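You operate a simulated robot arm through the tools that you are given. There is no shell and no other tool. Be economical: measure what you need, move in short steps, check, and stop when the job is done.

Carry out the task below with a simulated two-armed robot. There is one attempt and no reset: what you move stays moved.

TASK
Put the medium blue cone on the grey-top table away on the top of the low steel table. Then take the orange block and put it on the top of the blue table. Then turn the damp knob to 3. Then put two of the small wax rings from the left half of the wooden bench on the top of the low brown box left of the aisle. Do these in the order given. Set down upright: medium blue cone.
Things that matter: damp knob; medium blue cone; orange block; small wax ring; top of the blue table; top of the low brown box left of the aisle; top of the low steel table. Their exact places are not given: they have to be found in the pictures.

The check looks at the end state, three seconds after you hand in, the way a careful person would. Anything else that was tipped, shoved, dropped, spilled or broken makes it a failure.

THE ROBOT
Two 7-joint arms with two-finger grippers on one trunk, on a base that drives. Base frame: it is fixed to the floor where the robot stands at the start and does not move with it; the origin is under the middle of the robot, x ahead of it, y to its left, z up. Readings come in mm, degrees, newtons and seconds.
The left shoulder is at the start at [60, 123, 945], the right one opposite. With the tool pointing down near the work surface each hand reaches from about 360 to 800 mm from the robot's upright axis, wherever it stands, measured 20 degrees to its own side. Places, roughly: damp knob [3700, -4400, 600]; medium blue cone (11x11x18 cm) [600, -100, 900]; orange block (8x5x4 cm) [3700, -1900, 800]; small wax ring (4x4x2 cm) [700, -7300, 900]; top of the blue table [4000, -5400, 800]; top of the low brown box left of the aisle [300, -4400, 400]; top of the low steel table [-1400, 100, 700]. Payload 1.47 kg a hand.
The TCP of each hand is the grasp point between the finger pads, 16 mm short of the fingertips. In the tool frame z runs along the fingers and y along their closing line. The gripper opens to 87 mm. The gripper's body begins 55 mm behind the TCP.
Orientation is that of the tool frame in the base frame, as a unit quaternion [x, y, z, w]. With the fingers straight down and closing along the base's y, the tool's x points along the base's -x, its y along +y and its z along -z.

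THE INTERFACE
- The arms move only by the tool play_rows. It takes "left_rows", "right_rows" or both (then of equal length, played together; a hand with none holds still); each is a list of rows, each a list of 6 numbers: the shift along the tool's x, y, z in mm, then the turn, a rotation vector about the tool's x, y, z in rad. In form: [[x, y, z, ax, ay, az], ...]. A call has 1 to 10 rows; each row is the pose to reach, as a shift and turn from the pose commanded when the call began, along the tool's axes at that moment. "left_jaw" and "right_jaw" are, for a hand that has rows, the gripper command, from -1 (fully open) to 1 (shut), values between in proportion, set as the call begins (left out, the last holds). Each row takes 0.2 s and may step no farther than 50 mm and 8.6 degrees from the row before; otherwise, or with a gripper value out of range, the whole call is refused. Where a pose cannot be reached the arm comes as near as it can. A force on the tool above 40 N (or 10 N above the force at the start of the call, whichever is more), or a blocked arm, ends the call early, and 0.2 s more pass. Each finger travels about 153 mm/s and halts on what it meets, pressing with about 20 N; the grip force reading is that of the motor and also rises with nothing between the fingers. The clock runs only during rows and for 0.2 s after the last one: add rows that repeat a pose to give the fingers time. The reply holds the time, the measured pose of the TCP, the force on the tool along the base axes, the opening and the grip force, in the units named above and with some noise, with the torque about the TCP (base axes, N m) and any sound that the robot's microphone picked up.
- Cameras (640 x 400 px; columns grow to the right, rows downward): "scene" is now at [90.2, -17.1, 1501.7]; the picture's right is [-0.23, -0.97, 0.00], its down [-0.71, 0.17, -0.68] and it looks along [0.66, -0.15, -0.73] (base axes); focal length 265 px, centre (320, 200). "left" rides on the left gripper at [73, -12, -90] in its tool frame; the picture's right is [0.16, 0.99, 0.00], its down [-0.72, 0.12, -0.68] and it looks along [-0.67, 0.11, 0.73] (tool axes); focal length 247 px, centre (320, 200). "right" rides on the right gripper at [73, 12, -90] in its tool frame; the picture's right is [-0.16, 0.99, 0.00], its down [-0.72, -0.12, -0.68] and it looks along [-0.67, -0.11, 0.73] (tool axes); focal length 247 px, centre (320, 200).
- grab_frame(camera): a new picture of that camera. The clock stands still meanwhile.
- lift_body(by): slides the trunk up (or, below 0, down) by that many mm; the arms and the scene camera ride with it, the base frame stays. It gives what a move gives, with no picture.
- roll_base(legs): drives the robot by 1 to 6 legs, each [ahead, left, turn to the left] in mm, mm and degrees, along the robot's own axes; the way and the turn of a leg run together, so that a leg with both is an arc; at most 1500 mm and 180 degrees a leg. The arms and the cameras ride along, it lands a little off, and it stops where it bumps. It gives what a move gives.
- turn_head(pan, tilt): turns the head with the scene camera to pan (to the left, within 120 degrees either way) and tilt (down, from -29 to 69), counted from straight ahead of the robot. It gives what a move gives.
- locate(camera, pixels): for up to 12 pixels [column, row] of the newest picture of that camera ("zoom" is the newest enlarged one), the place [x, y, z] in the base frame of the surface seen there, good to about 2 mm. The clock stands still meanwhile.
- enlarge(camera, box): a new picture of the part [left, top, right, bottom] of that camera's present view, enlarged. The clock stands still meanwhile.
- sign_off(): hands the job in; it is judged then, once.

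Go step by step. Measure first, check grasps and placings, and put right what went wrong. The budget is 110 turns and 88 pictures, counting those below and the enlarged ones. Unless the task says otherwise, let go and move clear before handing in.

The tools are called as a command line: name --argument value ..., lists and objects as JSON in quotes. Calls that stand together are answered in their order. play_rows: Moves the arms, as the interface text tells. Its arguments: {"type":"object","properties":{"left_rows":{"type":"array","items":{"type":"array","items":{"type":"number"}}},"left_jaw":{"type":"number"},"right_rows":{"type":"array","items":{"type":"array","items":{"type":"number"}}},"right_jaw":{"type":"number"}},"required":[]} The other tools are called the same way: lift_body (by) slides the trunk up or down; roll_base (legs) drives the base; turn_head (pan, tilt) turns the head that bears the scene camera; grab_frame (camera) takes a picture; locate (camera, pixels) gives the place of the surface under pixels of a picture; enlarge (camera, box) takes an enlarged picture of a part of a camera's view; sign_off () hands the job in.

At the start:

```text
t: 0.0
left_tcp_pos: [434.0, 170.0, 1096.5]
left_tcp_rot: [0.001, 1.0, 0.0, 0.0]
left_wrist_force: [-0.2, 1.2, 0.2]
left_torque: [0.02, -0.05, 0.0]
left_width: 86.9
left_grasp_force: 0.0
right_tcp_pos: [434.5, -276.8, 1094.5]
right_tcp_rot: [0.0, 1.0, 0.0, 0.001]
right_wrist_force: [0.3, 0.0, 0.5]
right_torque: [-0.02, -0.04, 0.02]
right_width: 87.0
right_grasp_force: 0.0
trunk travel left (down, up): [-100.0, 130.0]
robot x, y, heading: [3.7, 1.8, -0.1]
head pan, tilt: [-13.1, 47.1]
```

scene: 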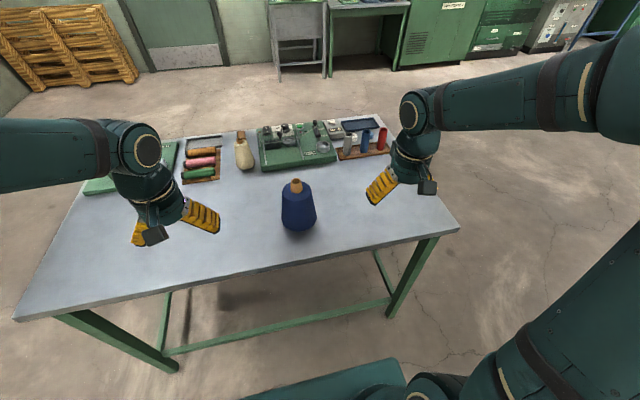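
right: 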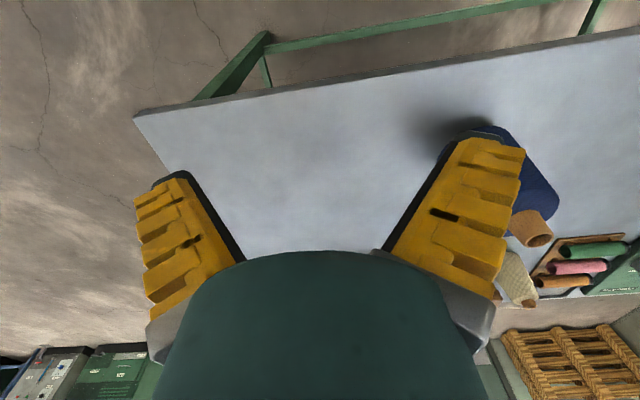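
left: 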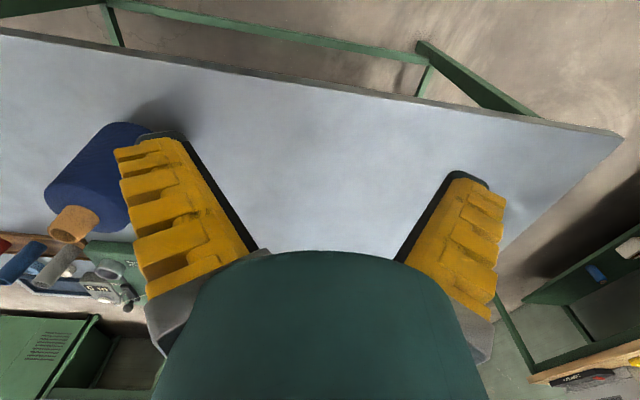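

The blue cone stands on the grey table at about (298,205) in the scene picture. I'll measure it and the table around it.

locate --camera "scene" --pixels '[[296, 182], [297, 190], [298, 205], [299, 226], [299, 240], [284, 215], [315, 215], [340, 230], [244, 152], [62, 316], [436, 236]]'

enlarge --camera "scene" --box '[220, 110, 400, 250]'

```text
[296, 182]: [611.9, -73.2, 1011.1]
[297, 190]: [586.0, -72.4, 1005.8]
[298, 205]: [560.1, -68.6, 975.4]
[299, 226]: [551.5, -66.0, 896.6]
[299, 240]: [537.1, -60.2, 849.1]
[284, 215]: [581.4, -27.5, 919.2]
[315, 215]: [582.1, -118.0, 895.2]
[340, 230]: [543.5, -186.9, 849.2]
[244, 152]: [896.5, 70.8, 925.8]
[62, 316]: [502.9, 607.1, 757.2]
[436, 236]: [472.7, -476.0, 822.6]
```

```text
2.86 times, centred on (310, 180) of scene
```

zoom: 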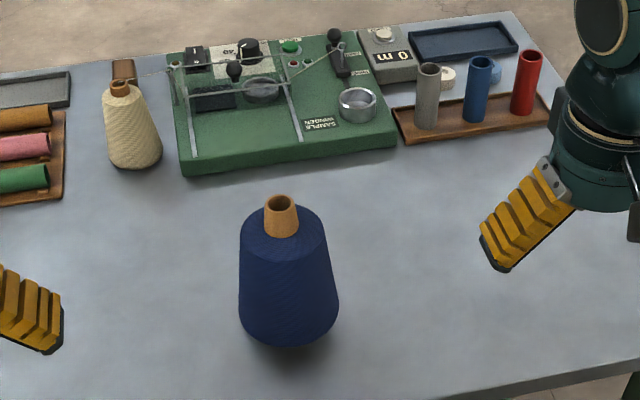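

The table top is at z 849 and the cone's tube tip is near (600,-72). I'll get finer points on the tube and the shoulder of the body.

locate --camera "zoom" --pixels '[[280, 197], [267, 201], [294, 201], [279, 210], [280, 222], [281, 236], [281, 242], [265, 225], [298, 225], [250, 225], [318, 225], [310, 212]]'

```text
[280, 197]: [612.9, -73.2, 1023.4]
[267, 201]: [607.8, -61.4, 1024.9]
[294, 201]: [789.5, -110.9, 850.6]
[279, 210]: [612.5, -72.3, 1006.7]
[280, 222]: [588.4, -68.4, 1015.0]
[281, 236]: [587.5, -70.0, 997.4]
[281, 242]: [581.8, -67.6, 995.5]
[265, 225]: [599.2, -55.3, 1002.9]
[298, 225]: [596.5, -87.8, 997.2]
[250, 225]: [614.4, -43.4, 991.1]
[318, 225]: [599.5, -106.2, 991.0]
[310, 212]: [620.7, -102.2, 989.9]
```

The tube rim is at z≈1025 with its axis near (602,-72), and the shoulder is at z≈991, so about 34 mm of tube is free to grip. I'll bring the right hand over it.

play_rows --right_rows '[[-28, 34, 0, 0, 0, 0], [-56, 68, 0, 0, 0, 0], [-84, 102, 0, 0, 0, 0], [-112, 137, 0, 0, 0, 0], [-140, 171, 0, 0, 0, 0], [-167.5, 205, 0, 0, 0, 0], [-167.5, 205, 0, 0, 0, 0]]' --right_jaw -1

grab_frame --camera "right"

```text
t: 1.6
left_tcp_pos: [432.9, 169.7, 1098.1]
left_tcp_rot: [0.001, 1.0, -0.001, 0.0]
left_wrist_force: [-0.1, -0.5, -0.1]
left_torque: [0.0, -0.04, 0.01]
left_width: 86.7
left_grasp_force: 0.0
right_tcp_pos: [603.5, -73.3, 1094.4]
right_tcp_rot: [0.0, 1.0, 0.0, 0.0]
right_wrist_force: [0.0, 0.5, -0.4]
right_torque: [0.03, -0.01, -0.01]
right_width: 86.9
right_grasp_force: 0.1
trunk travel left (down, up): [-100.0, 130.0]
robot x, y, heading: [-1.8, 1.2, 0.0]
head pan, tilt: [-13.1, 47.1]
```

```text
83 pictures are left
```

right: 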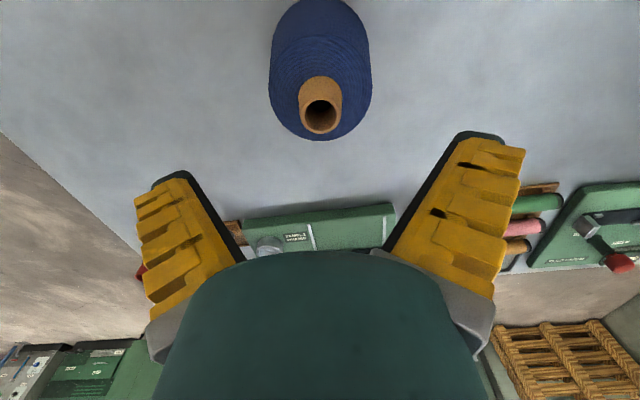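

The tube at (320,115) is centred between the fingers. I'll go down 84 mm and close.

play_rows --right_rows '[[0, 0, 30, 0, 0, 0], [0, 0, 60, 0, 0, 0], [0, 0, 83.5, 0, 0, 0], [0, 0, 83.5, 0, 0, 0]]' --right_jaw -1

play_rows --right_rows '[[0, 0, 0, 0, 0, 0], [0, 0, 0, 0, 0, 0], [0, 0, 0, 0, 0, 0]]' --right_jaw 1

play_rows --right_rows '[[0, 0, -15, 0, 0, 0], [0, 0, -30, 0, 0, 0], [0, 0, -30, 0, 0, 0]]'

grab_frame --camera "scene"

```text
t: 2.6
left_tcp_pos: [433.6, 169.3, 1096.8]
left_tcp_rot: [0.0, 1.0, 0.0, 0.0]
left_wrist_force: [0.6, 0.0, -0.2]
left_torque: [0.0, 0.01, 0.01]
left_width: 86.8
left_grasp_force: 0.1
right_tcp_pos: [603.4, -69.2, 1010.2]
right_tcp_rot: [-0.001, 1.0, 0.001, 0.0]
right_wrist_force: [0.9, 0.3, -0.3]
right_torque: [0.02, 0.01, -0.01]
right_width: 87.1
right_grasp_force: 0.1
trunk travel left (down, up): [-100.0, 130.0]
robot x, y, heading: [0.9, 1.2, 0.4]
head pan, tilt: [-13.1, 47.1]
```

```text
t: 3.4
left_tcp_pos: [432.4, 170.6, 1097.9]
left_tcp_rot: [0.0, 1.0, 0.0, -0.001]
left_wrist_force: [0.2, -0.4, -0.4]
left_torque: [0.0, 0.01, 0.0]
left_width: 87.1
left_grasp_force: 0.1
right_tcp_pos: [604.2, -71.1, 1011.4]
right_tcp_rot: [0.0, 1.0, 0.001, 0.0]
right_wrist_force: [-0.8, -2.4, 2.2]
right_torque: [-0.11, 0.36, 0.03]
right_width: 28.0
right_grasp_force: 19.8
trunk travel left (down, up): [-100.0, 130.0]
robot x, y, heading: [-2.8, 1.2, -0.2]
head pan, tilt: [-13.1, 47.1]
```

```text
t: 4.2
left_tcp_pos: [432.9, 169.8, 1096.5]
left_tcp_rot: [0.0, 1.0, 0.0, 0.0]
left_wrist_force: [0.1, -0.6, -0.1]
left_torque: [-0.01, 0.0, -0.02]
left_width: 86.8
left_grasp_force: 0.0
right_tcp_pos: [602.8, -71.2, 1041.2]
right_tcp_rot: [0.0, 1.0, 0.0, -0.001]
right_wrist_force: [0.0, 0.4, -5.0]
right_torque: [-0.01, 0.04, 0.0]
right_width: 19.9
right_grasp_force: 20.0
trunk travel left (down, up): [-100.0, 130.0]
robot x, y, heading: [1.2, 0.7, 0.1]
head pan, tilt: [-13.1, 47.1]
```

```text
82 pictures are left
```

scene: 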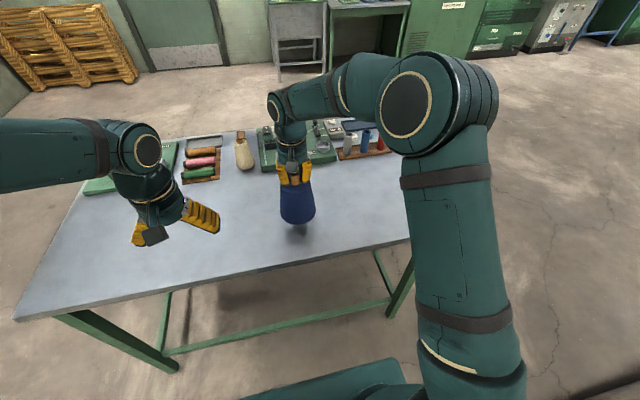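

The force reads 5 N down, but the jaw went from 28 to 20 mm, so the tube may have slipped. I'll look closer.

enlarge --camera "scene" --box '[240, 130, 360, 250]'

grab_frame --camera "right"

```text
3.33 times, centred on (300, 190) of scene
```

zoom: 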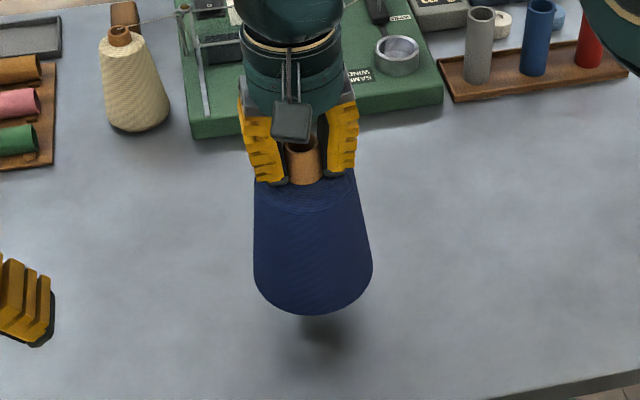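

```text
80 pictures are left
```

right: 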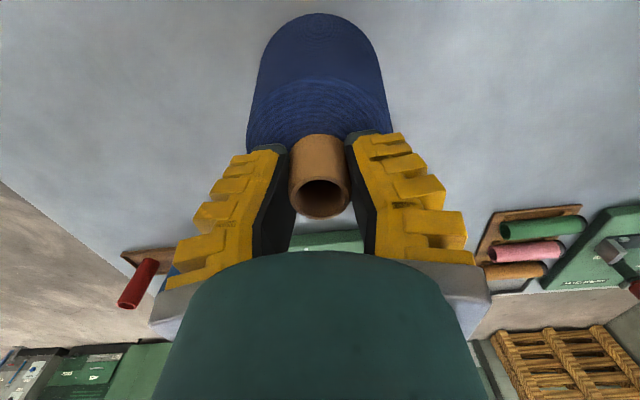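

The cone is held upright at the tube base and is clear of the table. I'll lift it more, then look behind for the steel table.

play_rows --right_rows '[[0, 0, -25, 0, 0, 0], [0, 0, -50, 0, 0, 0], [20, 0, -70, 0, 0, 0], [50, 0, -70, 0, 0, 0], [80, 0, -70, 0, 0, 0], [110, 0, -70, 0, 0, 0], [110, 0, -70, 0, 0, 0]]'

turn_head --pan 120 --tilt 30

grab_frame --camera "scene"

turn_head --pan -120 --tilt 30

grab_frame --camera "scene"

```text
t: 5.8
left_tcp_pos: [433.9, 169.9, 1097.0]
left_tcp_rot: [0.0, 1.0, 0.0, -0.001]
left_wrist_force: [0.8, 0.0, -0.9]
left_torque: [-0.04, 0.01, -0.02]
left_width: 87.1
left_grasp_force: 0.1
right_tcp_pos: [490.7, -71.7, 1108.9]
right_tcp_rot: [0.0, 1.0, 0.0, 0.0]
right_wrist_force: [0.0, 0.4, -5.2]
right_torque: [-0.04, 0.0, 0.05]
right_width: 19.7
right_grasp_force: 19.9
trunk travel left (down, up): [-100.0, 130.0]
robot x, y, heading: [2.3, 1.0, -0.1]
head pan, tilt: [-13.1, 47.1]
```

```text
t: 8.0
left_tcp_pos: [433.5, 168.8, 1096.1]
left_tcp_rot: [0.0, 1.0, 0.0, 0.0]
left_wrist_force: [0.3, 0.3, -0.7]
left_torque: [0.02, 0.01, 0.02]
left_width: 87.0
left_grasp_force: 0.0
right_tcp_pos: [490.6, -72.6, 1109.0]
right_tcp_rot: [0.0, 1.0, -0.001, 0.0]
right_wrist_force: [-1.1, -0.1, -6.6]
right_torque: [0.02, -0.03, 0.01]
right_width: 20.0
right_grasp_force: 19.8
trunk travel left (down, up): [-100.0, 130.0]
robot x, y, heading: [-5.1, 0.1, 0.1]
head pan, tilt: [120.0, 30.0]
```

```text
79 pictures are left
```

scene: 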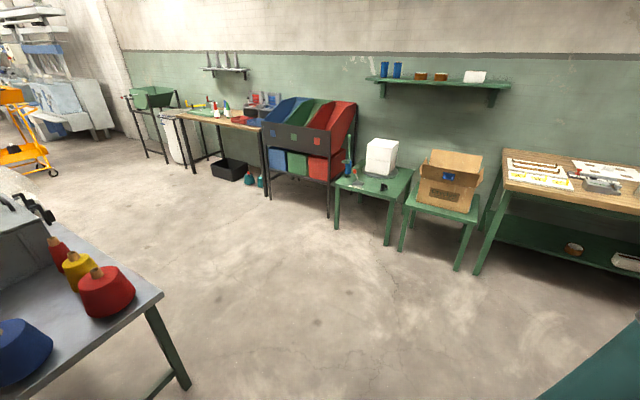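

```text
t: 11.3
left_tcp_pos: [432.6, 169.8, 1097.8]
left_tcp_rot: [0.0, 1.0, -0.001, 0.0]
left_wrist_force: [-0.1, -0.3, -0.1]
left_torque: [0.0, 0.0, 0.0]
left_width: 86.9
left_grasp_force: 0.0
right_tcp_pos: [491.3, -70.5, 1110.1]
right_tcp_rot: [0.0, 1.0, 0.0, 0.0]
right_wrist_force: [-0.4, 0.1, -5.9]
right_torque: [0.04, 0.0, 0.01]
right_width: 19.5
right_grasp_force: 20.1
trunk travel left (down, up): [-100.0, 130.0]
robot x, y, heading: [1.8, -1.8, 0.0]
head pan, tilt: [-120.0, 30.0]
```

```text
78 pictures are left
```

scene: 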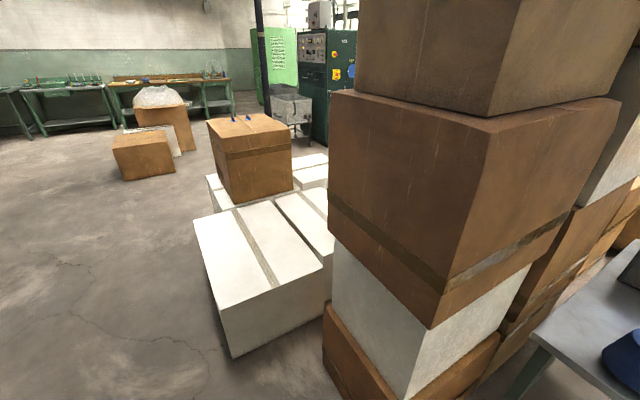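

The steel table with coloured cones is behind on the left, and a box stack is behind on the right. I'll measure the box stack here, then look at the table again.

locate --camera "scene" --pixels '[[410, 395], [330, 240], [440, 310], [232, 355], [330, 330], [520, 330], [540, 350], [625, 275], [196, 220], [560, 120]]'

turn_head --pan 120 --tilt 55

grab_frame --camera "scene"

locate --camera "scene" --pixels '[[100, 150], [60, 210], [150, 200], [20, 300], [130, 300], [180, 330], [10, 200], [100, 270]]'

```text
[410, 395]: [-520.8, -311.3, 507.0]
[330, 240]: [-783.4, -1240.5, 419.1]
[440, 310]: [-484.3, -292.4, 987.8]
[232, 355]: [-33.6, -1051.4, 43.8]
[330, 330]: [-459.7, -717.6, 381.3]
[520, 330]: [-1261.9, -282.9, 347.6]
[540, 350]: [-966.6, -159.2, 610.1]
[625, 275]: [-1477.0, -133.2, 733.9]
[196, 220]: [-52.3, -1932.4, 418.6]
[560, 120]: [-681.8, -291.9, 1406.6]
```

```text
t: 14.7
left_tcp_pos: [432.2, 170.1, 1096.1]
left_tcp_rot: [0.001, 1.0, 0.0, 0.0]
left_wrist_force: [0.2, -0.1, -0.6]
left_torque: [0.03, -0.01, -0.02]
left_width: 86.8
left_grasp_force: 0.0
right_tcp_pos: [491.1, -71.8, 1110.1]
right_tcp_rot: [0.0, 1.0, 0.0, 0.0]
right_wrist_force: [0.0, -0.6, -6.0]
right_torque: [-0.02, 0.0, -0.02]
right_width: 19.3
right_grasp_force: 20.2
trunk travel left (down, up): [-100.0, 130.0]
robot x, y, heading: [1.4, -3.3, 0.1]
head pan, tilt: [120.0, 55.0]
```

```text
77 pictures are left
```

scene: 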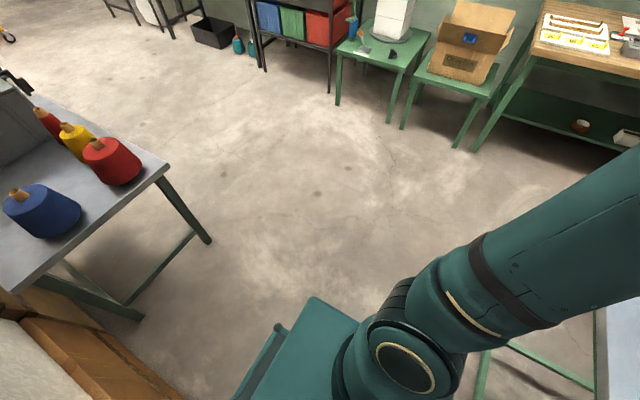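

```text
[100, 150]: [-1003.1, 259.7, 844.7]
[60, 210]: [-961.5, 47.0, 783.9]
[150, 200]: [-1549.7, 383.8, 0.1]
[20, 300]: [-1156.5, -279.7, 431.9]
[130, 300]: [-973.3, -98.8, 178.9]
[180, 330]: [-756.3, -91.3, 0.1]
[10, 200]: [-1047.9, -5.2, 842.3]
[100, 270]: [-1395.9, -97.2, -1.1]
```

The steel table's near edge is at about x=-920 with cones on it, and the boxes are at y<-290. I'll back off a little and turn left 90° first, then look at the table.

roll_base --legs '[[-120, 100, 0], [0, 0, 90]]'

turn_head --pan 75 --tilt 40

grab_frame --camera "scene"

```text
t: 20.1
left_tcp_pos: [-298.1, 528.8, 1097.8]
left_tcp_rot: [0.712, -0.702, 0.001, 0.0]
left_wrist_force: [0.0, -0.7, 0.4]
left_torque: [-0.01, 0.03, 0.01]
left_width: 86.7
left_grasp_force: 0.2
right_tcp_pos: [-56.7, 591.6, 1109.5]
right_tcp_rot: [0.712, -0.702, 0.0, 0.0]
right_wrist_force: [-0.3, 0.1, -5.2]
right_torque: [0.03, 0.0, -0.01]
right_width: 19.5
right_grasp_force: 20.2
trunk travel left (down, up): [-100.0, 130.0]
robot x, y, heading: [-122.2, 101.0, 91.0]
head pan, tilt: [120.0, 55.0]
```

```text
t: 21.2
left_tcp_pos: [-297.7, 530.2, 1096.7]
left_tcp_rot: [0.713, -0.701, 0.0, -0.001]
left_wrist_force: [-1.0, 0.5, 0.0]
left_torque: [0.0, -0.01, 0.02]
left_width: 87.1
left_grasp_force: 0.0
right_tcp_pos: [-57.3, 591.4, 1109.3]
right_tcp_rot: [0.713, -0.702, 0.0, 0.0]
right_wrist_force: [0.9, -0.1, -6.2]
right_torque: [-0.04, 0.02, 0.0]
right_width: 19.3
right_grasp_force: 19.4
trunk travel left (down, up): [-100.0, 130.0]
robot x, y, heading: [-119.4, 97.4, 90.9]
head pan, tilt: [75.0, 40.0]
```

```text
76 pictures are left
```

scene: 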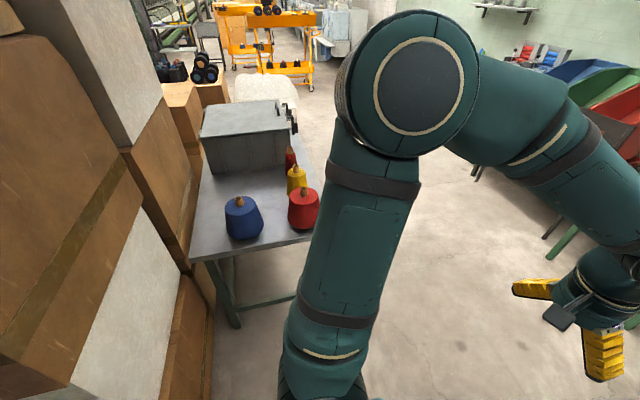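

The table top shows four cones and a grey box. I'll measure the cones and free areas to choose a spot.

locate --camera "scene" --pixels '[[195, 255], [300, 238], [215, 245], [275, 205], [240, 200], [303, 192], [262, 222], [290, 225], [220, 200], [215, 170], [250, 180], [242, 237]]'

enlarge --camera "scene" --box '[170, 90, 340, 270]'

```text
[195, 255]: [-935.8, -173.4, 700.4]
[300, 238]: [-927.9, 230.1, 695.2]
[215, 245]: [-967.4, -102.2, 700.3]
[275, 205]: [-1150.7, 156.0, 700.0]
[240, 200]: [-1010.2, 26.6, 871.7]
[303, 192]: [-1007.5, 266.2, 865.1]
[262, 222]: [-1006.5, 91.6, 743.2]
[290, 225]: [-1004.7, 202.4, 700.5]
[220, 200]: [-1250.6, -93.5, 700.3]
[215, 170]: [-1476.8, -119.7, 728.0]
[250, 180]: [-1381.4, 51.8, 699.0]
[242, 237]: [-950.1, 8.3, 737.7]
```

```text
2.22 times, centred on (255, 180) of scene
```

zoom: 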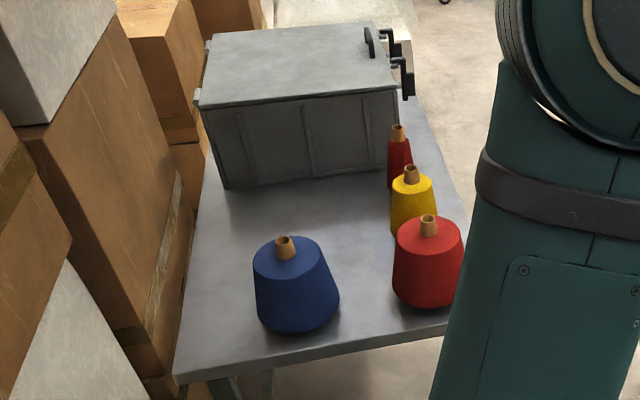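

I plan to set the cone behind the blue one near (-1190,50), where there is room. First I'll check the base's footprint with the head looking down.

turn_head --pan 40 --tilt 69

grab_frame --camera "scene"

```text
t: 22.2
left_tcp_pos: [-296.9, 530.2, 1097.4]
left_tcp_rot: [0.713, -0.701, 0.0, 0.0]
left_wrist_force: [-0.1, 0.1, 0.3]
left_torque: [-0.02, 0.03, 0.01]
left_width: 87.0
left_grasp_force: 0.1
right_tcp_pos: [-56.6, 590.6, 1110.0]
right_tcp_rot: [0.713, -0.701, 0.0, 0.0]
right_wrist_force: [-0.1, 0.6, -6.7]
right_torque: [0.0, 0.03, -0.01]
right_width: 19.3
right_grasp_force: 20.1
trunk travel left (down, up): [-100.0, 130.0]
robot x, y, heading: [-119.0, 96.2, 91.2]
head pan, tilt: [40.0, 68.8]
```

```text
74 pictures are left
```

scene: 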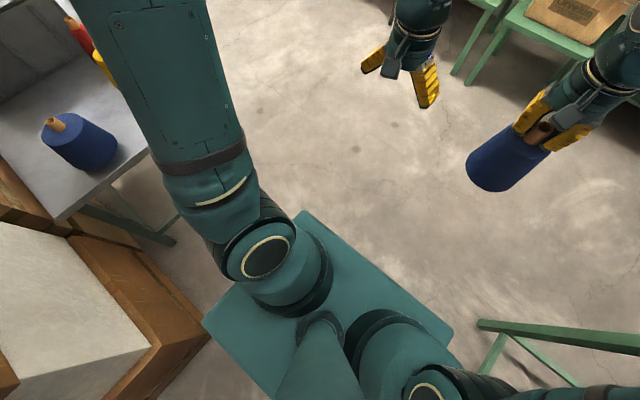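

locate --camera "scene" --pixels '[[303, 214], [450, 335], [205, 322], [420, 320], [265, 395], [355, 270], [240, 395], [190, 50], [237, 270], [150, 240]]'

```text
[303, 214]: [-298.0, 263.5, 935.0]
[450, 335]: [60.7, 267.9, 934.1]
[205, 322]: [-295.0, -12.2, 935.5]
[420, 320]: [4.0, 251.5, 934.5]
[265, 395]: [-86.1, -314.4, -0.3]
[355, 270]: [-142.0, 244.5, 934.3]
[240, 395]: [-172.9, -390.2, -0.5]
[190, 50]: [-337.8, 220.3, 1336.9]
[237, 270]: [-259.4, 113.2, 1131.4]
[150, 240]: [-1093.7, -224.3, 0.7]
```

The shoulder plate spans only ±180 mm, so there is room. I'll strafe toward the table, then turn to face it.

roll_base --legs '[[140, 400, 0], [0, 0, 110]]'

turn_head --pan 0 --tilt 45

grab_frame --camera "scene"

```text
t: 30.8
left_tcp_pos: [-867.0, -77.2, 1096.6]
left_tcp_rot: [0.985, 0.172, 0.0, 0.0]
left_wrist_force: [-0.9, -0.2, -0.5]
left_torque: [0.0, -0.02, 0.01]
left_width: 87.1
left_grasp_force: 0.1
right_tcp_pos: [-1002.7, 131.3, 1109.2]
right_tcp_rot: [0.985, 0.172, 0.0, 0.0]
right_wrist_force: [-0.4, 0.4, -5.8]
right_torque: [0.0, 0.01, -0.02]
right_width: 19.3
right_grasp_force: 19.9
trunk travel left (down, up): [-100.0, 130.0]
robot x, y, heading: [-513.6, 230.1, -160.1]
head pan, tilt: [40.0, 68.8]
```

```text
t: 31.9
left_tcp_pos: [-865.9, -77.5, 1097.7]
left_tcp_rot: [0.985, 0.172, 0.0, -0.001]
left_wrist_force: [0.0, 0.4, -0.4]
left_torque: [-0.04, -0.02, 0.02]
left_width: 86.9
left_grasp_force: 0.1
right_tcp_pos: [-1004.1, 129.8, 1109.8]
right_tcp_rot: [0.985, 0.172, 0.0, -0.001]
right_wrist_force: [-1.1, 0.1, -6.4]
right_torque: [-0.03, 0.0, 0.03]
right_width: 19.0
right_grasp_force: 20.7
trunk travel left (down, up): [-100.0, 130.0]
robot x, y, heading: [-518.0, 228.0, -160.1]
head pan, tilt: [0.0, 45.0]
```

```text
73 pictures are left
```

scene: 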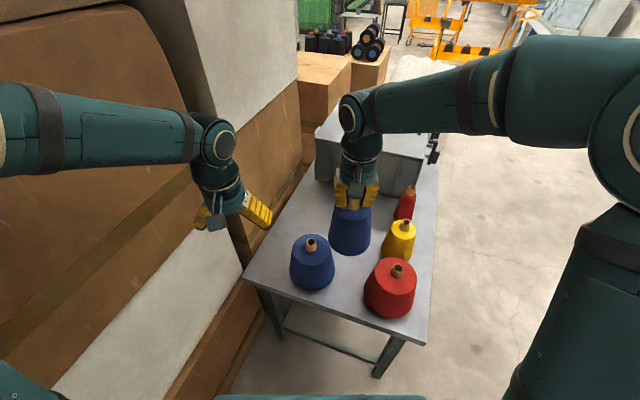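

I'm facing the table with the cone held over it. The target needs about 203 mm ahead and 11 mm left, and I'll check the nearby objects before moving.

enlarge --camera "scene" --box '[240, 120, 460, 340]'

locate --camera "scene" --pixels '[[402, 225], [311, 243], [350, 250], [355, 205], [365, 215], [330, 190], [320, 180]]'

```text
1.82 times, centred on (350, 230) of scene
```

zoom: 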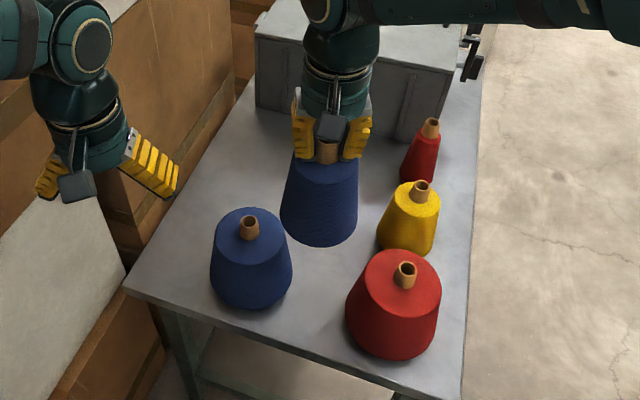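

```text
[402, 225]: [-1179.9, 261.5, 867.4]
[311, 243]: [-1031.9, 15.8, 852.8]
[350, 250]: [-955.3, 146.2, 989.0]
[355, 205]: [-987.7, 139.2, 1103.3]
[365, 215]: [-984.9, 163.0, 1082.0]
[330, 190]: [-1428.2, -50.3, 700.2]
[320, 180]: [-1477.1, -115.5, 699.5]
```

Yellow is at (-1180,262) and the free zone around (-1195,50) is clear. I'll move there at height.

play_rows --right_rows '[[-40, 2, 0, 0, 0, 0], [-80, 4, 0, 0, 0, 0], [-120, 6, 0, 0, 0, 0], [-160, 9, 0, 0, 0, 0], [-205, 11, 0, 0, 0, 0], [-205, 11, 0, 0, 0, 0]]'

grab_frame --camera "scene"

```text
t: 33.3
left_tcp_pos: [-865.4, -75.4, 1098.1]
left_tcp_rot: [0.985, 0.173, 0.0, 0.0]
left_wrist_force: [-0.2, 0.5, -0.4]
left_torque: [0.01, 0.04, -0.01]
left_width: 87.2
left_grasp_force: 0.0
right_tcp_pos: [-1192.6, 51.8, 1109.6]
right_tcp_rot: [0.985, 0.172, 0.0, 0.0]
right_wrist_force: [-0.1, 0.1, -5.1]
right_torque: [-0.01, -0.03, -0.01]
right_width: 19.3
right_grasp_force: 20.0
trunk travel left (down, up): [-100.0, 130.0]
robot x, y, heading: [-516.2, 229.8, -160.4]
head pan, tilt: [0.0, 45.0]
```

```text
71 pictures are left
```

scene: 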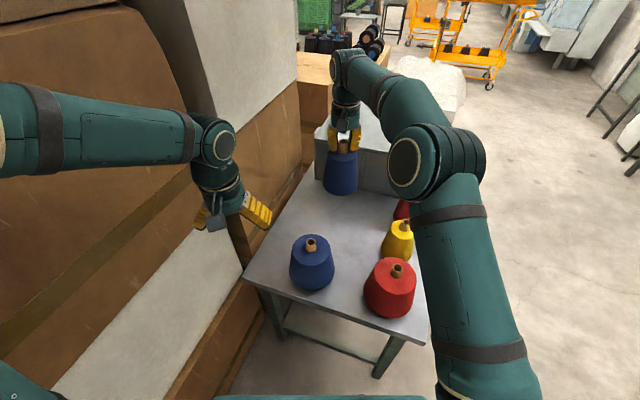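

Clear all round. I'll go down 235 mm, then feel for contact gently.

play_rows --right_rows '[[0, 0, 40, 0, 0, 0], [0, 0, 80, 0, 0, 0], [0, 0, 120, 0, 0, 0], [0, 0, 160, 0, 0, 0], [0, 0, 200, 0, 0, 0], [0, 0, 225, 0, 0, 0], [0, 0, 235, 0, 0, 0], [0, 0, 235, 0, 0, 0]]'

play_rows --right_rows '[[0, 0, 3, 0, 0, 0], [0, 0, 6, 0, 0, 0], [0, 0, 9, 0, 0, 0], [0, 0, 11, 0, 0, 0], [0, 0, 11, 0, 0, 0]]'

grab_frame --camera "scene"

```text
t: 35.1
left_tcp_pos: [-866.2, -77.3, 1096.0]
left_tcp_rot: [0.985, 0.173, 0.0, 0.0]
left_wrist_force: [0.2, 0.3, 0.7]
left_torque: [0.0, 0.0, 0.01]
left_width: 86.9
left_grasp_force: 0.1
right_tcp_pos: [-1191.6, 51.6, 873.9]
right_tcp_rot: [0.985, 0.173, 0.0, 0.0]
right_wrist_force: [1.1, -0.7, -6.0]
right_torque: [-0.02, -0.01, 0.01]
right_width: 19.2
right_grasp_force: 19.6
trunk travel left (down, up): [-100.0, 130.0]
robot x, y, heading: [-519.0, 227.6, -160.2]
head pan, tilt: [0.0, 45.0]
```

```text
t: 36.3
left_tcp_pos: [-866.3, -76.5, 1097.7]
left_tcp_rot: [0.985, 0.171, 0.0, 0.0]
left_wrist_force: [-0.3, 0.2, 0.6]
left_torque: [0.01, -0.01, -0.01]
left_width: 87.1
left_grasp_force: 0.1
right_tcp_pos: [-1192.6, 49.5, 866.0]
right_tcp_rot: [0.985, 0.173, -0.002, 0.0]
right_wrist_force: [-3.0, -0.2, 15.3]
right_torque: [0.04, 0.08, 0.01]
right_width: 20.9
right_grasp_force: 20.3
trunk travel left (down, up): [-100.0, 130.0]
robot x, y, heading: [-518.6, 230.0, -160.1]
head pan, tilt: [0.0, 45.0]
```

```text
70 pictures are left
```

scene: 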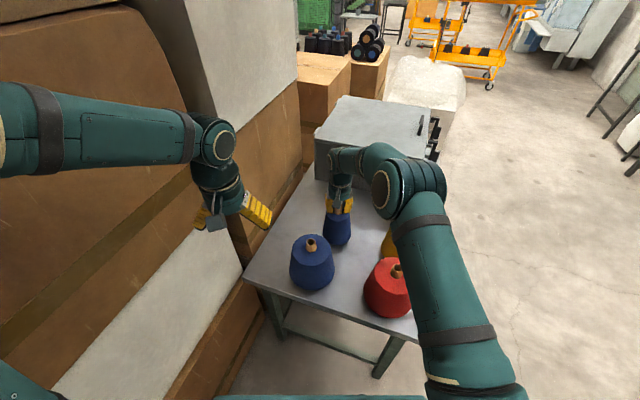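

Contact at z≈866 (15 N up), so the cone is standing on the table. I'll open and rise straight up.

play_rows --right_rows '[[0, 0, -2, 0, 0, 0], [0, 0, -2, 0, 0, 0], [0, 0, -2, 0, 0, 0], [0, 0, -2, 0, 0, 0]]' --right_jaw -1

play_rows --right_rows '[[0, 0, -25, 0, 0, 0], [0, 0, -60, 0, 0, 0], [0, 0, -110, 0, 0, 0], [0, 0, -160, 0, 0, 0], [0, 0, -210, 0, 0, 0], [0, 0, -240, 0, 0, 0], [50, 0, -240, 0, 0, 0], [100, 0, -240, 0, 0, 0], [150, 0, -240, 0, 0, 0], [200, 0, -240, 0, 0, 0]]'

grab_frame --camera "scene"

```text
t: 37.3
left_tcp_pos: [-866.3, -77.4, 1095.3]
left_tcp_rot: [0.985, 0.172, 0.001, 0.0]
left_wrist_force: [-0.5, 0.3, -0.5]
left_torque: [0.01, -0.03, -0.01]
left_width: 87.1
left_grasp_force: 0.1
right_tcp_pos: [-1192.5, 50.1, 865.1]
right_tcp_rot: [0.985, 0.172, 0.0, 0.0]
right_wrist_force: [-0.2, -0.1, 0.2]
right_torque: [-0.02, 0.0, 0.04]
right_width: 87.0
right_grasp_force: 0.0
trunk travel left (down, up): [-100.0, 130.0]
robot x, y, heading: [-517.0, 231.9, -160.4]
head pan, tilt: [0.0, 45.0]
```

```text
t: 39.5
left_tcp_pos: [-866.4, -76.7, 1098.0]
left_tcp_rot: [0.985, 0.172, -0.001, 0.0]
left_wrist_force: [-0.1, 0.8, 0.7]
left_torque: [-0.05, -0.01, -0.02]
left_width: 86.9
left_grasp_force: 0.1
right_tcp_pos: [-1000.6, 119.3, 1106.5]
right_tcp_rot: [0.985, 0.172, 0.0, 0.0]
right_wrist_force: [-0.9, -0.1, -0.6]
right_torque: [-0.01, 0.05, -0.02]
right_width: 87.2
right_grasp_force: 0.1
trunk travel left (down, up): [-100.0, 130.0]
robot x, y, heading: [-517.3, 233.6, -160.1]
head pan, tilt: [0.0, 45.0]
```

```text
69 pictures are left
```

scene: 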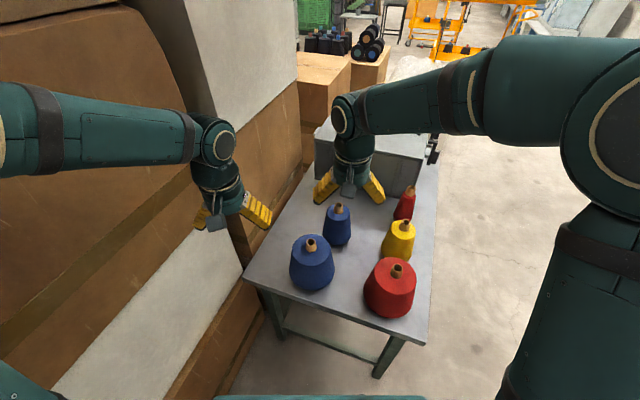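

The medium blue cone stands upright on the steel table. Next is the orange block, so I'll back out to the start area and turn toward the aisle.

roll_base --legs '[[-500, 373, 0], [0, 0, 100]]'

turn_head --pan 15 --tilt 20

grab_frame --camera "scene"

```text
t: 47.5
left_tcp_pos: [447.1, -235.0, 1096.8]
left_tcp_rot: [0.498, 0.867, 0.0, 0.0]
left_wrist_force: [-0.2, -0.2, 0.3]
left_torque: [0.01, -0.01, -0.01]
left_width: 87.0
left_grasp_force: 0.1
right_tcp_pos: [278.9, -403.7, 1107.1]
right_tcp_rot: [0.497, 0.867, 0.0, 0.0]
right_wrist_force: [0.2, 0.2, 0.0]
right_torque: [0.0, -0.04, 0.0]
right_width: 86.6
right_grasp_force: 0.0
trunk travel left (down, up): [-100.0, 130.0]
robot x, y, heading: [82.8, 54.3, -59.4]
head pan, tilt: [0.0, 45.0]
```

```text
t: 48.4
left_tcp_pos: [446.8, -234.9, 1096.7]
left_tcp_rot: [0.498, 0.867, 0.0, 0.001]
left_wrist_force: [-0.2, 0.1, 0.0]
left_torque: [0.02, 0.0, 0.01]
left_width: 87.0
left_grasp_force: 0.0
right_tcp_pos: [280.1, -404.0, 1106.2]
right_tcp_rot: [0.498, 0.867, 0.0, 0.001]
right_wrist_force: [0.4, 0.4, 0.5]
right_torque: [-0.03, 0.02, 0.03]
right_width: 87.0
right_grasp_force: 0.1
trunk travel left (down, up): [-100.0, 130.0]
robot x, y, heading: [84.2, 51.5, -59.7]
head pan, tilt: [15.0, 20.0]
```

```text
68 pictures are left
```

scene: 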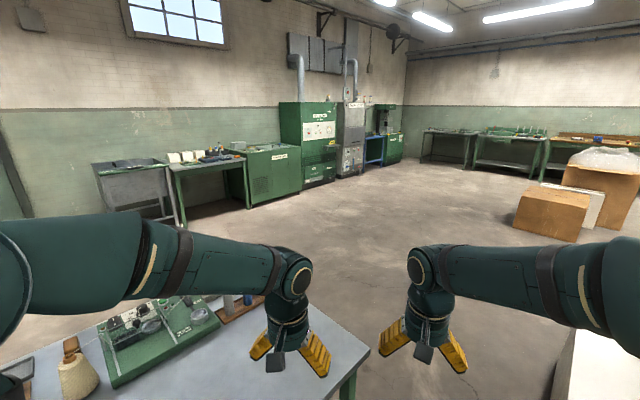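

I can see the far benches, with the green table near (210,160), the blue table at (375,150) and a low brown box at (553,210). I'll measure these.

locate --camera "scene" --pixels '[[210, 165], [175, 172], [245, 157], [240, 180], [373, 140], [373, 180], [320, 180], [560, 192], [525, 230], [600, 165], [335, 131], [600, 139]]'

enlarge --camera "scene" --box '[80, 90, 420, 220]'

```text
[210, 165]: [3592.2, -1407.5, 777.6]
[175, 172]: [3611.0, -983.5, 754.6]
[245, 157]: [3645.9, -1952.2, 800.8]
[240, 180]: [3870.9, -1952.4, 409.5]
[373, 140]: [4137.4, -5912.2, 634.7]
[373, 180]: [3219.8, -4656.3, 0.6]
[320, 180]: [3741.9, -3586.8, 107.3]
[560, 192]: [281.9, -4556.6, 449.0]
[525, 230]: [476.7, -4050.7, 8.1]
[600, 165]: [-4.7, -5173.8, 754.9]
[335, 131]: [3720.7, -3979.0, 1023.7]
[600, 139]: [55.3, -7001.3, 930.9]
```

```text
1.88 times, centred on (250, 155) of scene
```

zoom: 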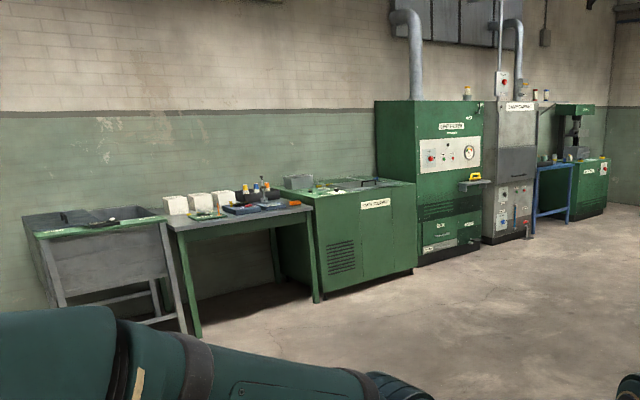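

The block should be on the bench run near (3700,-1900). I'll drive round the grey table's end and stop about 700 mm short, facing +x.

roll_base --legs '[[948, -362, 0], [0, 0, 59.5], [1375, -400, 0], [1375, -400, 0]]'

turn_head --pan 0 --tilt 40

grab_frame --camera "scene"

```text
t: 55.4
left_tcp_pos: [714.8, -937.9, 1097.1]
left_tcp_rot: [0.205, 0.979, -0.002, 0.0]
left_wrist_force: [0.8, 0.5, -0.8]
left_torque: [-0.12, 0.01, 0.03]
left_width: 87.0
left_grasp_force: 0.0
right_tcp_pos: [679.5, -1172.9, 1106.8]
right_tcp_rot: [0.206, 0.979, 0.0, 0.0]
right_wrist_force: [0.1, 1.2, 0.5]
right_torque: [-0.08, -0.01, 0.03]
right_width: 87.0
right_grasp_force: 0.1
trunk travel left (down, up): [-100.0, 130.0]
robot x, y, heading: [250.0, -921.9, -23.8]
head pan, tilt: [15.0, 20.0]
stopped in leg 2: the robot was blocked; the commanded pose is now the measured one
```

```text
t: 56.2
left_tcp_pos: [713.9, -942.5, 1097.0]
left_tcp_rot: [0.206, 0.978, -0.001, 0.0]
left_wrist_force: [-0.7, -0.1, 0.3]
left_torque: [-0.04, 0.02, 0.0]
left_width: 86.9
left_grasp_force: 0.0
right_tcp_pos: [679.4, -1178.3, 1105.2]
right_tcp_rot: [0.206, 0.978, -0.001, -0.001]
right_wrist_force: [-0.1, -0.5, -0.3]
right_torque: [-0.02, -0.03, 0.02]
right_width: 86.9
right_grasp_force: 0.0
trunk travel left (down, up): [-100.0, 130.0]
robot x, y, heading: [248.4, -923.1, -23.5]
head pan, tilt: [0.0, 40.0]
```

```text
66 pictures are left
```

scene: 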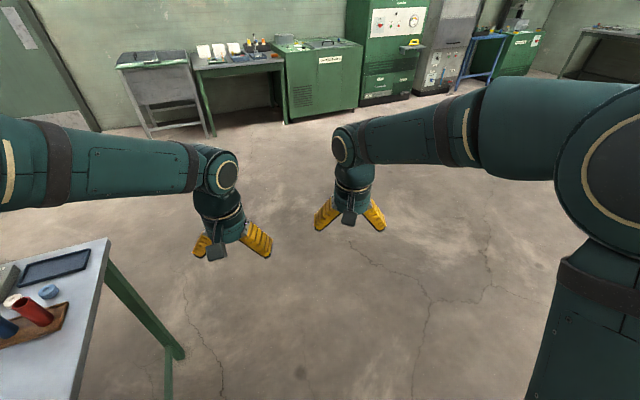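

The turn was blocked at heading -24°. I need to see what touched, probably the white pallet box behind right, so I'll look both ways.

turn_head --pan -120 --tilt 55

grab_frame --camera "scene"

locate --camera "scene" --pixels '[[320, 200], [250, 250], [350, 250], [400, 300], [300, 300], [200, 200], [450, 200], [350, 330]]'

turn_head --pan 100 --tilt 50

grab_frame --camera "scene"

```text
t: 58.2
left_tcp_pos: [713.2, -942.3, 1096.7]
left_tcp_rot: [0.206, 0.979, 0.0, 0.0]
left_wrist_force: [0.2, 0.3, -1.0]
left_torque: [0.0, 0.01, 0.02]
left_width: 86.9
left_grasp_force: 0.0
right_tcp_pos: [677.9, -1178.4, 1105.7]
right_tcp_rot: [0.206, 0.978, 0.0, 0.0]
right_wrist_force: [0.0, 0.2, -0.6]
right_torque: [-0.01, -0.02, -0.02]
right_width: 87.0
right_grasp_force: 0.1
trunk travel left (down, up): [-100.0, 130.0]
robot x, y, heading: [251.4, -923.2, -23.8]
head pan, tilt: [-120.0, 55.0]
```

```text
65 pictures are left
```

scene: 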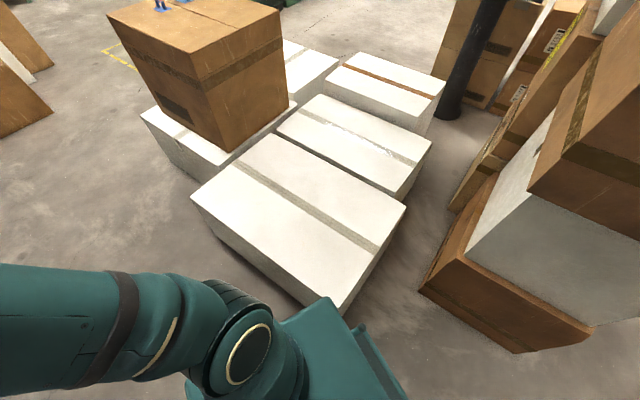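

```text
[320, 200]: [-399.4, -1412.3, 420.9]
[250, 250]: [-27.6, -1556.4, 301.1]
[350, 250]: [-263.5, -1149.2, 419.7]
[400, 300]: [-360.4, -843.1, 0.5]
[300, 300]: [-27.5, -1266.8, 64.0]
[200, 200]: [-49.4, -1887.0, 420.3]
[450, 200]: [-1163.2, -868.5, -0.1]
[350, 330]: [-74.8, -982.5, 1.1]
```

```text
t: 61.4
left_tcp_pos: [713.9, -942.5, 1096.6]
left_tcp_rot: [0.206, 0.979, -0.001, -0.001]
left_wrist_force: [0.0, 0.5, 0.0]
left_torque: [0.01, 0.02, 0.0]
left_width: 87.1
left_grasp_force: 0.0
right_tcp_pos: [678.3, -1178.8, 1106.4]
right_tcp_rot: [0.207, 0.978, 0.0, -0.001]
right_wrist_force: [0.3, 0.5, 0.3]
right_torque: [-0.02, 0.01, 0.02]
right_width: 87.2
right_grasp_force: 0.1
trunk travel left (down, up): [-100.0, 130.0]
robot x, y, heading: [247.6, -923.4, -23.7]
head pan, tilt: [100.0, 50.0]
```

```text
64 pictures are left
```

scene: 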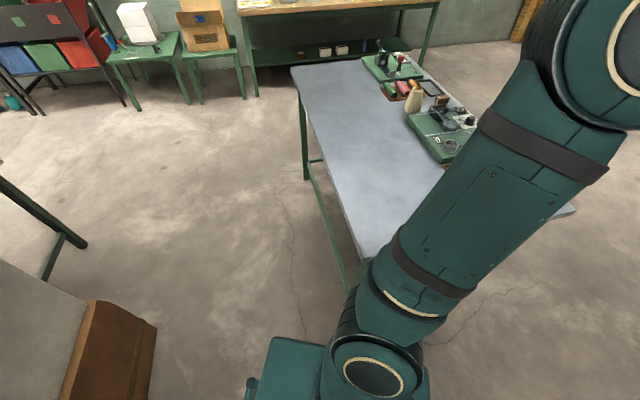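

The base's rear corner just touched the white box at (-33,-1050), and the box hasn't moved. I'll move forward off it first, then turn.

roll_base --legs '[[518, 64, 0], [0, 0, 23.7], [1100, -338, 0], [1100, -338, 0]]'

turn_head --pan 0 --tilt 40

grab_frame --camera "scene"

```text
t: 76.5
left_tcp_pos: [3358.0, -1588.4, 1097.6]
left_tcp_rot: [0.009, 1.0, 0.0, 0.0]
left_wrist_force: [0.5, 0.0, 0.9]
left_torque: [0.02, 0.01, 0.0]
left_width: 87.1
left_grasp_force: 0.1
right_tcp_pos: [3415.7, -1818.7, 1106.0]
right_tcp_rot: [0.009, 1.0, 0.0, 0.0]
right_wrist_force: [0.1, 0.1, 0.3]
right_torque: [-0.01, 0.01, 0.05]
right_width: 87.0
right_grasp_force: 0.0
trunk travel left (down, up): [-100.0, 130.0]
robot x, y, heading: [2923.1, -1751.6, -0.5]
head pan, tilt: [100.0, 50.0]
```

```text
t: 78.2
left_tcp_pos: [3357.7, -1586.2, 1096.5]
left_tcp_rot: [0.01, 1.0, 0.0, -0.001]
left_wrist_force: [0.2, -0.4, -0.2]
left_torque: [0.0, 0.02, 0.02]
left_width: 87.1
left_grasp_force: 0.0
right_tcp_pos: [3415.4, -1818.6, 1106.7]
right_tcp_rot: [0.008, 1.0, 0.0, 0.0]
right_wrist_force: [-0.3, 0.9, 0.4]
right_torque: [0.01, 0.04, -0.01]
right_width: 86.9
right_grasp_force: 0.0
trunk travel left (down, up): [-100.0, 130.0]
robot x, y, heading: [2919.4, -1754.4, -0.9]
head pan, tilt: [0.0, 40.0]
```

```text
63 pictures are left
```

scene: 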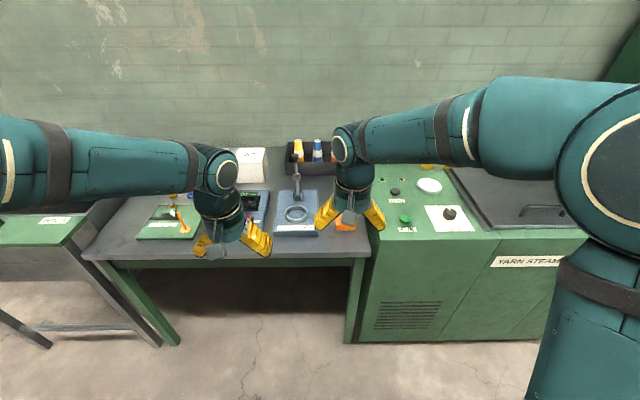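

An orange patch shows at (345,224) behind the right fingers. I'll enlarge it and measure.

enlarge --camera "scene" --box '[250, 130, 460, 260]'

grab_frame --camera "right"

```text
3.05 times, centred on (355, 195) of scene
```

zoom: 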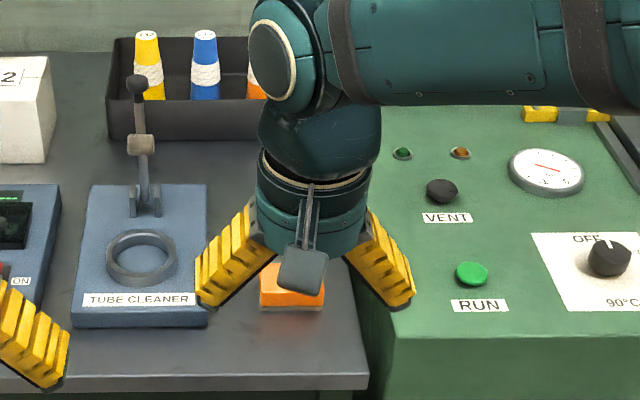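

```text
61 pictures are left
```

right: 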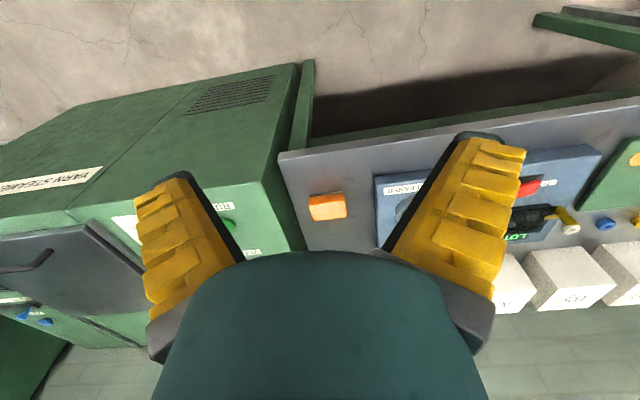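

locate --camera "right" --pixels '[[310, 198], [341, 194], [346, 206], [313, 208], [313, 219], [346, 215], [330, 212], [300, 210], [360, 210], [378, 215], [290, 160], [262, 200]]'

```text
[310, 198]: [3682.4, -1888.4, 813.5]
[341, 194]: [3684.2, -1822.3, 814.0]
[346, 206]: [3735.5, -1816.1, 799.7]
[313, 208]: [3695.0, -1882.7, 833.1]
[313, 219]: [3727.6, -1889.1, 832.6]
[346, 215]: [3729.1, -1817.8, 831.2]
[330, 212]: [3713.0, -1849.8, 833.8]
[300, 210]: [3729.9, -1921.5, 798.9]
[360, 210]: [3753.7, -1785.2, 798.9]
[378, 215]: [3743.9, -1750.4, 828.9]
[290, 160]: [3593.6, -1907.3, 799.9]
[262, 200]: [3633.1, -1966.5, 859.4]
```

The block is centred at about (3710,-1853), 50 mm along x, 75 mm along y, with its top at 833. I'll drive nearer and turn the right hand 90° to grip across the short side.

roll_base --legs '[[170, 50, 0.9]]'

play_rows --right_rows '[[0, 0, 0, 0, 0, 0.15], [0, 0, 0, 0, 0, 0.3], [0, 0, 0, 0, 0, 0.45], [0, 0, 0, 0, 0, 0.6], [0, 0, 0, 0, 0, 0.75], [0, 0, 0, 0, 0, 0.9], [0, 0, 0, 0, 0, 1.05], [0, 0, 0, 0, 0, 1.2], [0, 0, 0, 0, 0, 1.35], [0, 0, 0, 0, 0, 1.49]]'

```text
t: 79.7
left_tcp_pos: [3523.1, -1529.2, 1096.0]
left_tcp_rot: [-0.002, 1.0, -0.001, 0.0]
left_wrist_force: [0.2, -0.1, 0.2]
left_torque: [0.02, 0.06, -0.01]
left_width: 86.9
left_grasp_force: 0.1
right_tcp_pos: [3589.0, -1757.9, 1106.2]
right_tcp_rot: [-0.001, 1.0, -0.001, 0.0]
right_wrist_force: [0.1, 0.8, -0.5]
right_torque: [0.01, 0.02, 0.02]
right_width: 86.9
right_grasp_force: 0.1
trunk travel left (down, up): [-100.0, 130.0]
robot x, y, heading: [3091.1, -1695.0, 0.3]
head pan, tilt: [0.0, 40.0]
```

```text
t: 81.9
left_tcp_pos: [3522.8, -1528.7, 1097.6]
left_tcp_rot: [0.0, 1.0, 0.0, 0.0]
left_wrist_force: [-0.4, 0.1, -0.2]
left_torque: [0.03, 0.03, -0.02]
left_width: 87.2
left_grasp_force: 0.0
right_tcp_pos: [3586.2, -1759.2, 1105.4]
right_tcp_rot: [0.678, 0.735, 0.0, -0.001]
right_wrist_force: [0.3, -0.5, -0.4]
right_torque: [-0.02, 0.01, -0.01]
right_width: 86.9
right_grasp_force: 0.2
trunk travel left (down, up): [-100.0, 130.0]
robot x, y, heading: [3089.6, -1701.5, 0.4]
head pan, tilt: [0.0, 40.0]
```

The hand is within 5° of the wanted turn. I'll finish the turn and come over the block at z≈890.

play_rows --right_rows '[[-26, 29, 0, 0, 0, 0.04], [-52, 58, 0, 0, 0, 0.08], [-78, 87, 0, 0, 0, 0.08], [-103.5, 115, 0, 0, 0, 0.08], [-103.5, 115, 45, 0, 0, 0.08], [-103.5, 115, 90, 0, 0, 0.08], [-103.5, 115, 135, 0, 0, 0.08], [-103.5, 115, 180, 0, 0, 0.08], [-103.5, 115, 215, 0, 0, 0.08], [-103.5, 115, 215, 0, 0, 0.08]]'

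grab_frame --camera "right"

```text
t: 84.1
left_tcp_pos: [3523.0, -1528.9, 1096.9]
left_tcp_rot: [0.0, 1.0, 0.0, 0.0]
left_wrist_force: [0.1, 0.4, 0.8]
left_torque: [0.03, 0.0, -0.01]
left_width: 86.9
left_grasp_force: 0.0
right_tcp_pos: [3711.1, -1851.0, 892.5]
right_tcp_rot: [0.706, 0.708, 0.0, 0.0]
right_wrist_force: [-0.9, 0.0, 0.4]
right_torque: [0.0, -0.05, 0.01]
right_width: 87.0
right_grasp_force: 0.1
trunk travel left (down, up): [-100.0, 130.0]
robot x, y, heading: [3092.0, -1696.6, 0.0]
head pan, tilt: [0.0, 40.0]
```

```text
60 pictures are left
```

right: 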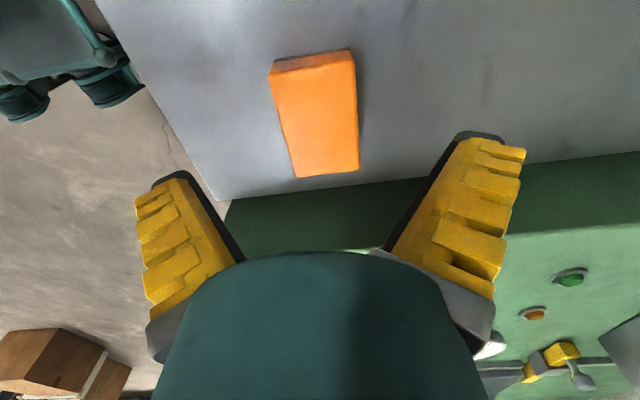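

The block is between the fingers in view. I'll check its exact corners before going down.

locate --camera "right" --pixels '[[274, 76], [352, 64], [299, 174], [356, 167], [322, 125]]'

```text
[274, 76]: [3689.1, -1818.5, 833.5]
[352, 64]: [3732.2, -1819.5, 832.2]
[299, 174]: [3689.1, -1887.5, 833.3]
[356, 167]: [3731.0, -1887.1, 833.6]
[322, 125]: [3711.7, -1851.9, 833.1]
```

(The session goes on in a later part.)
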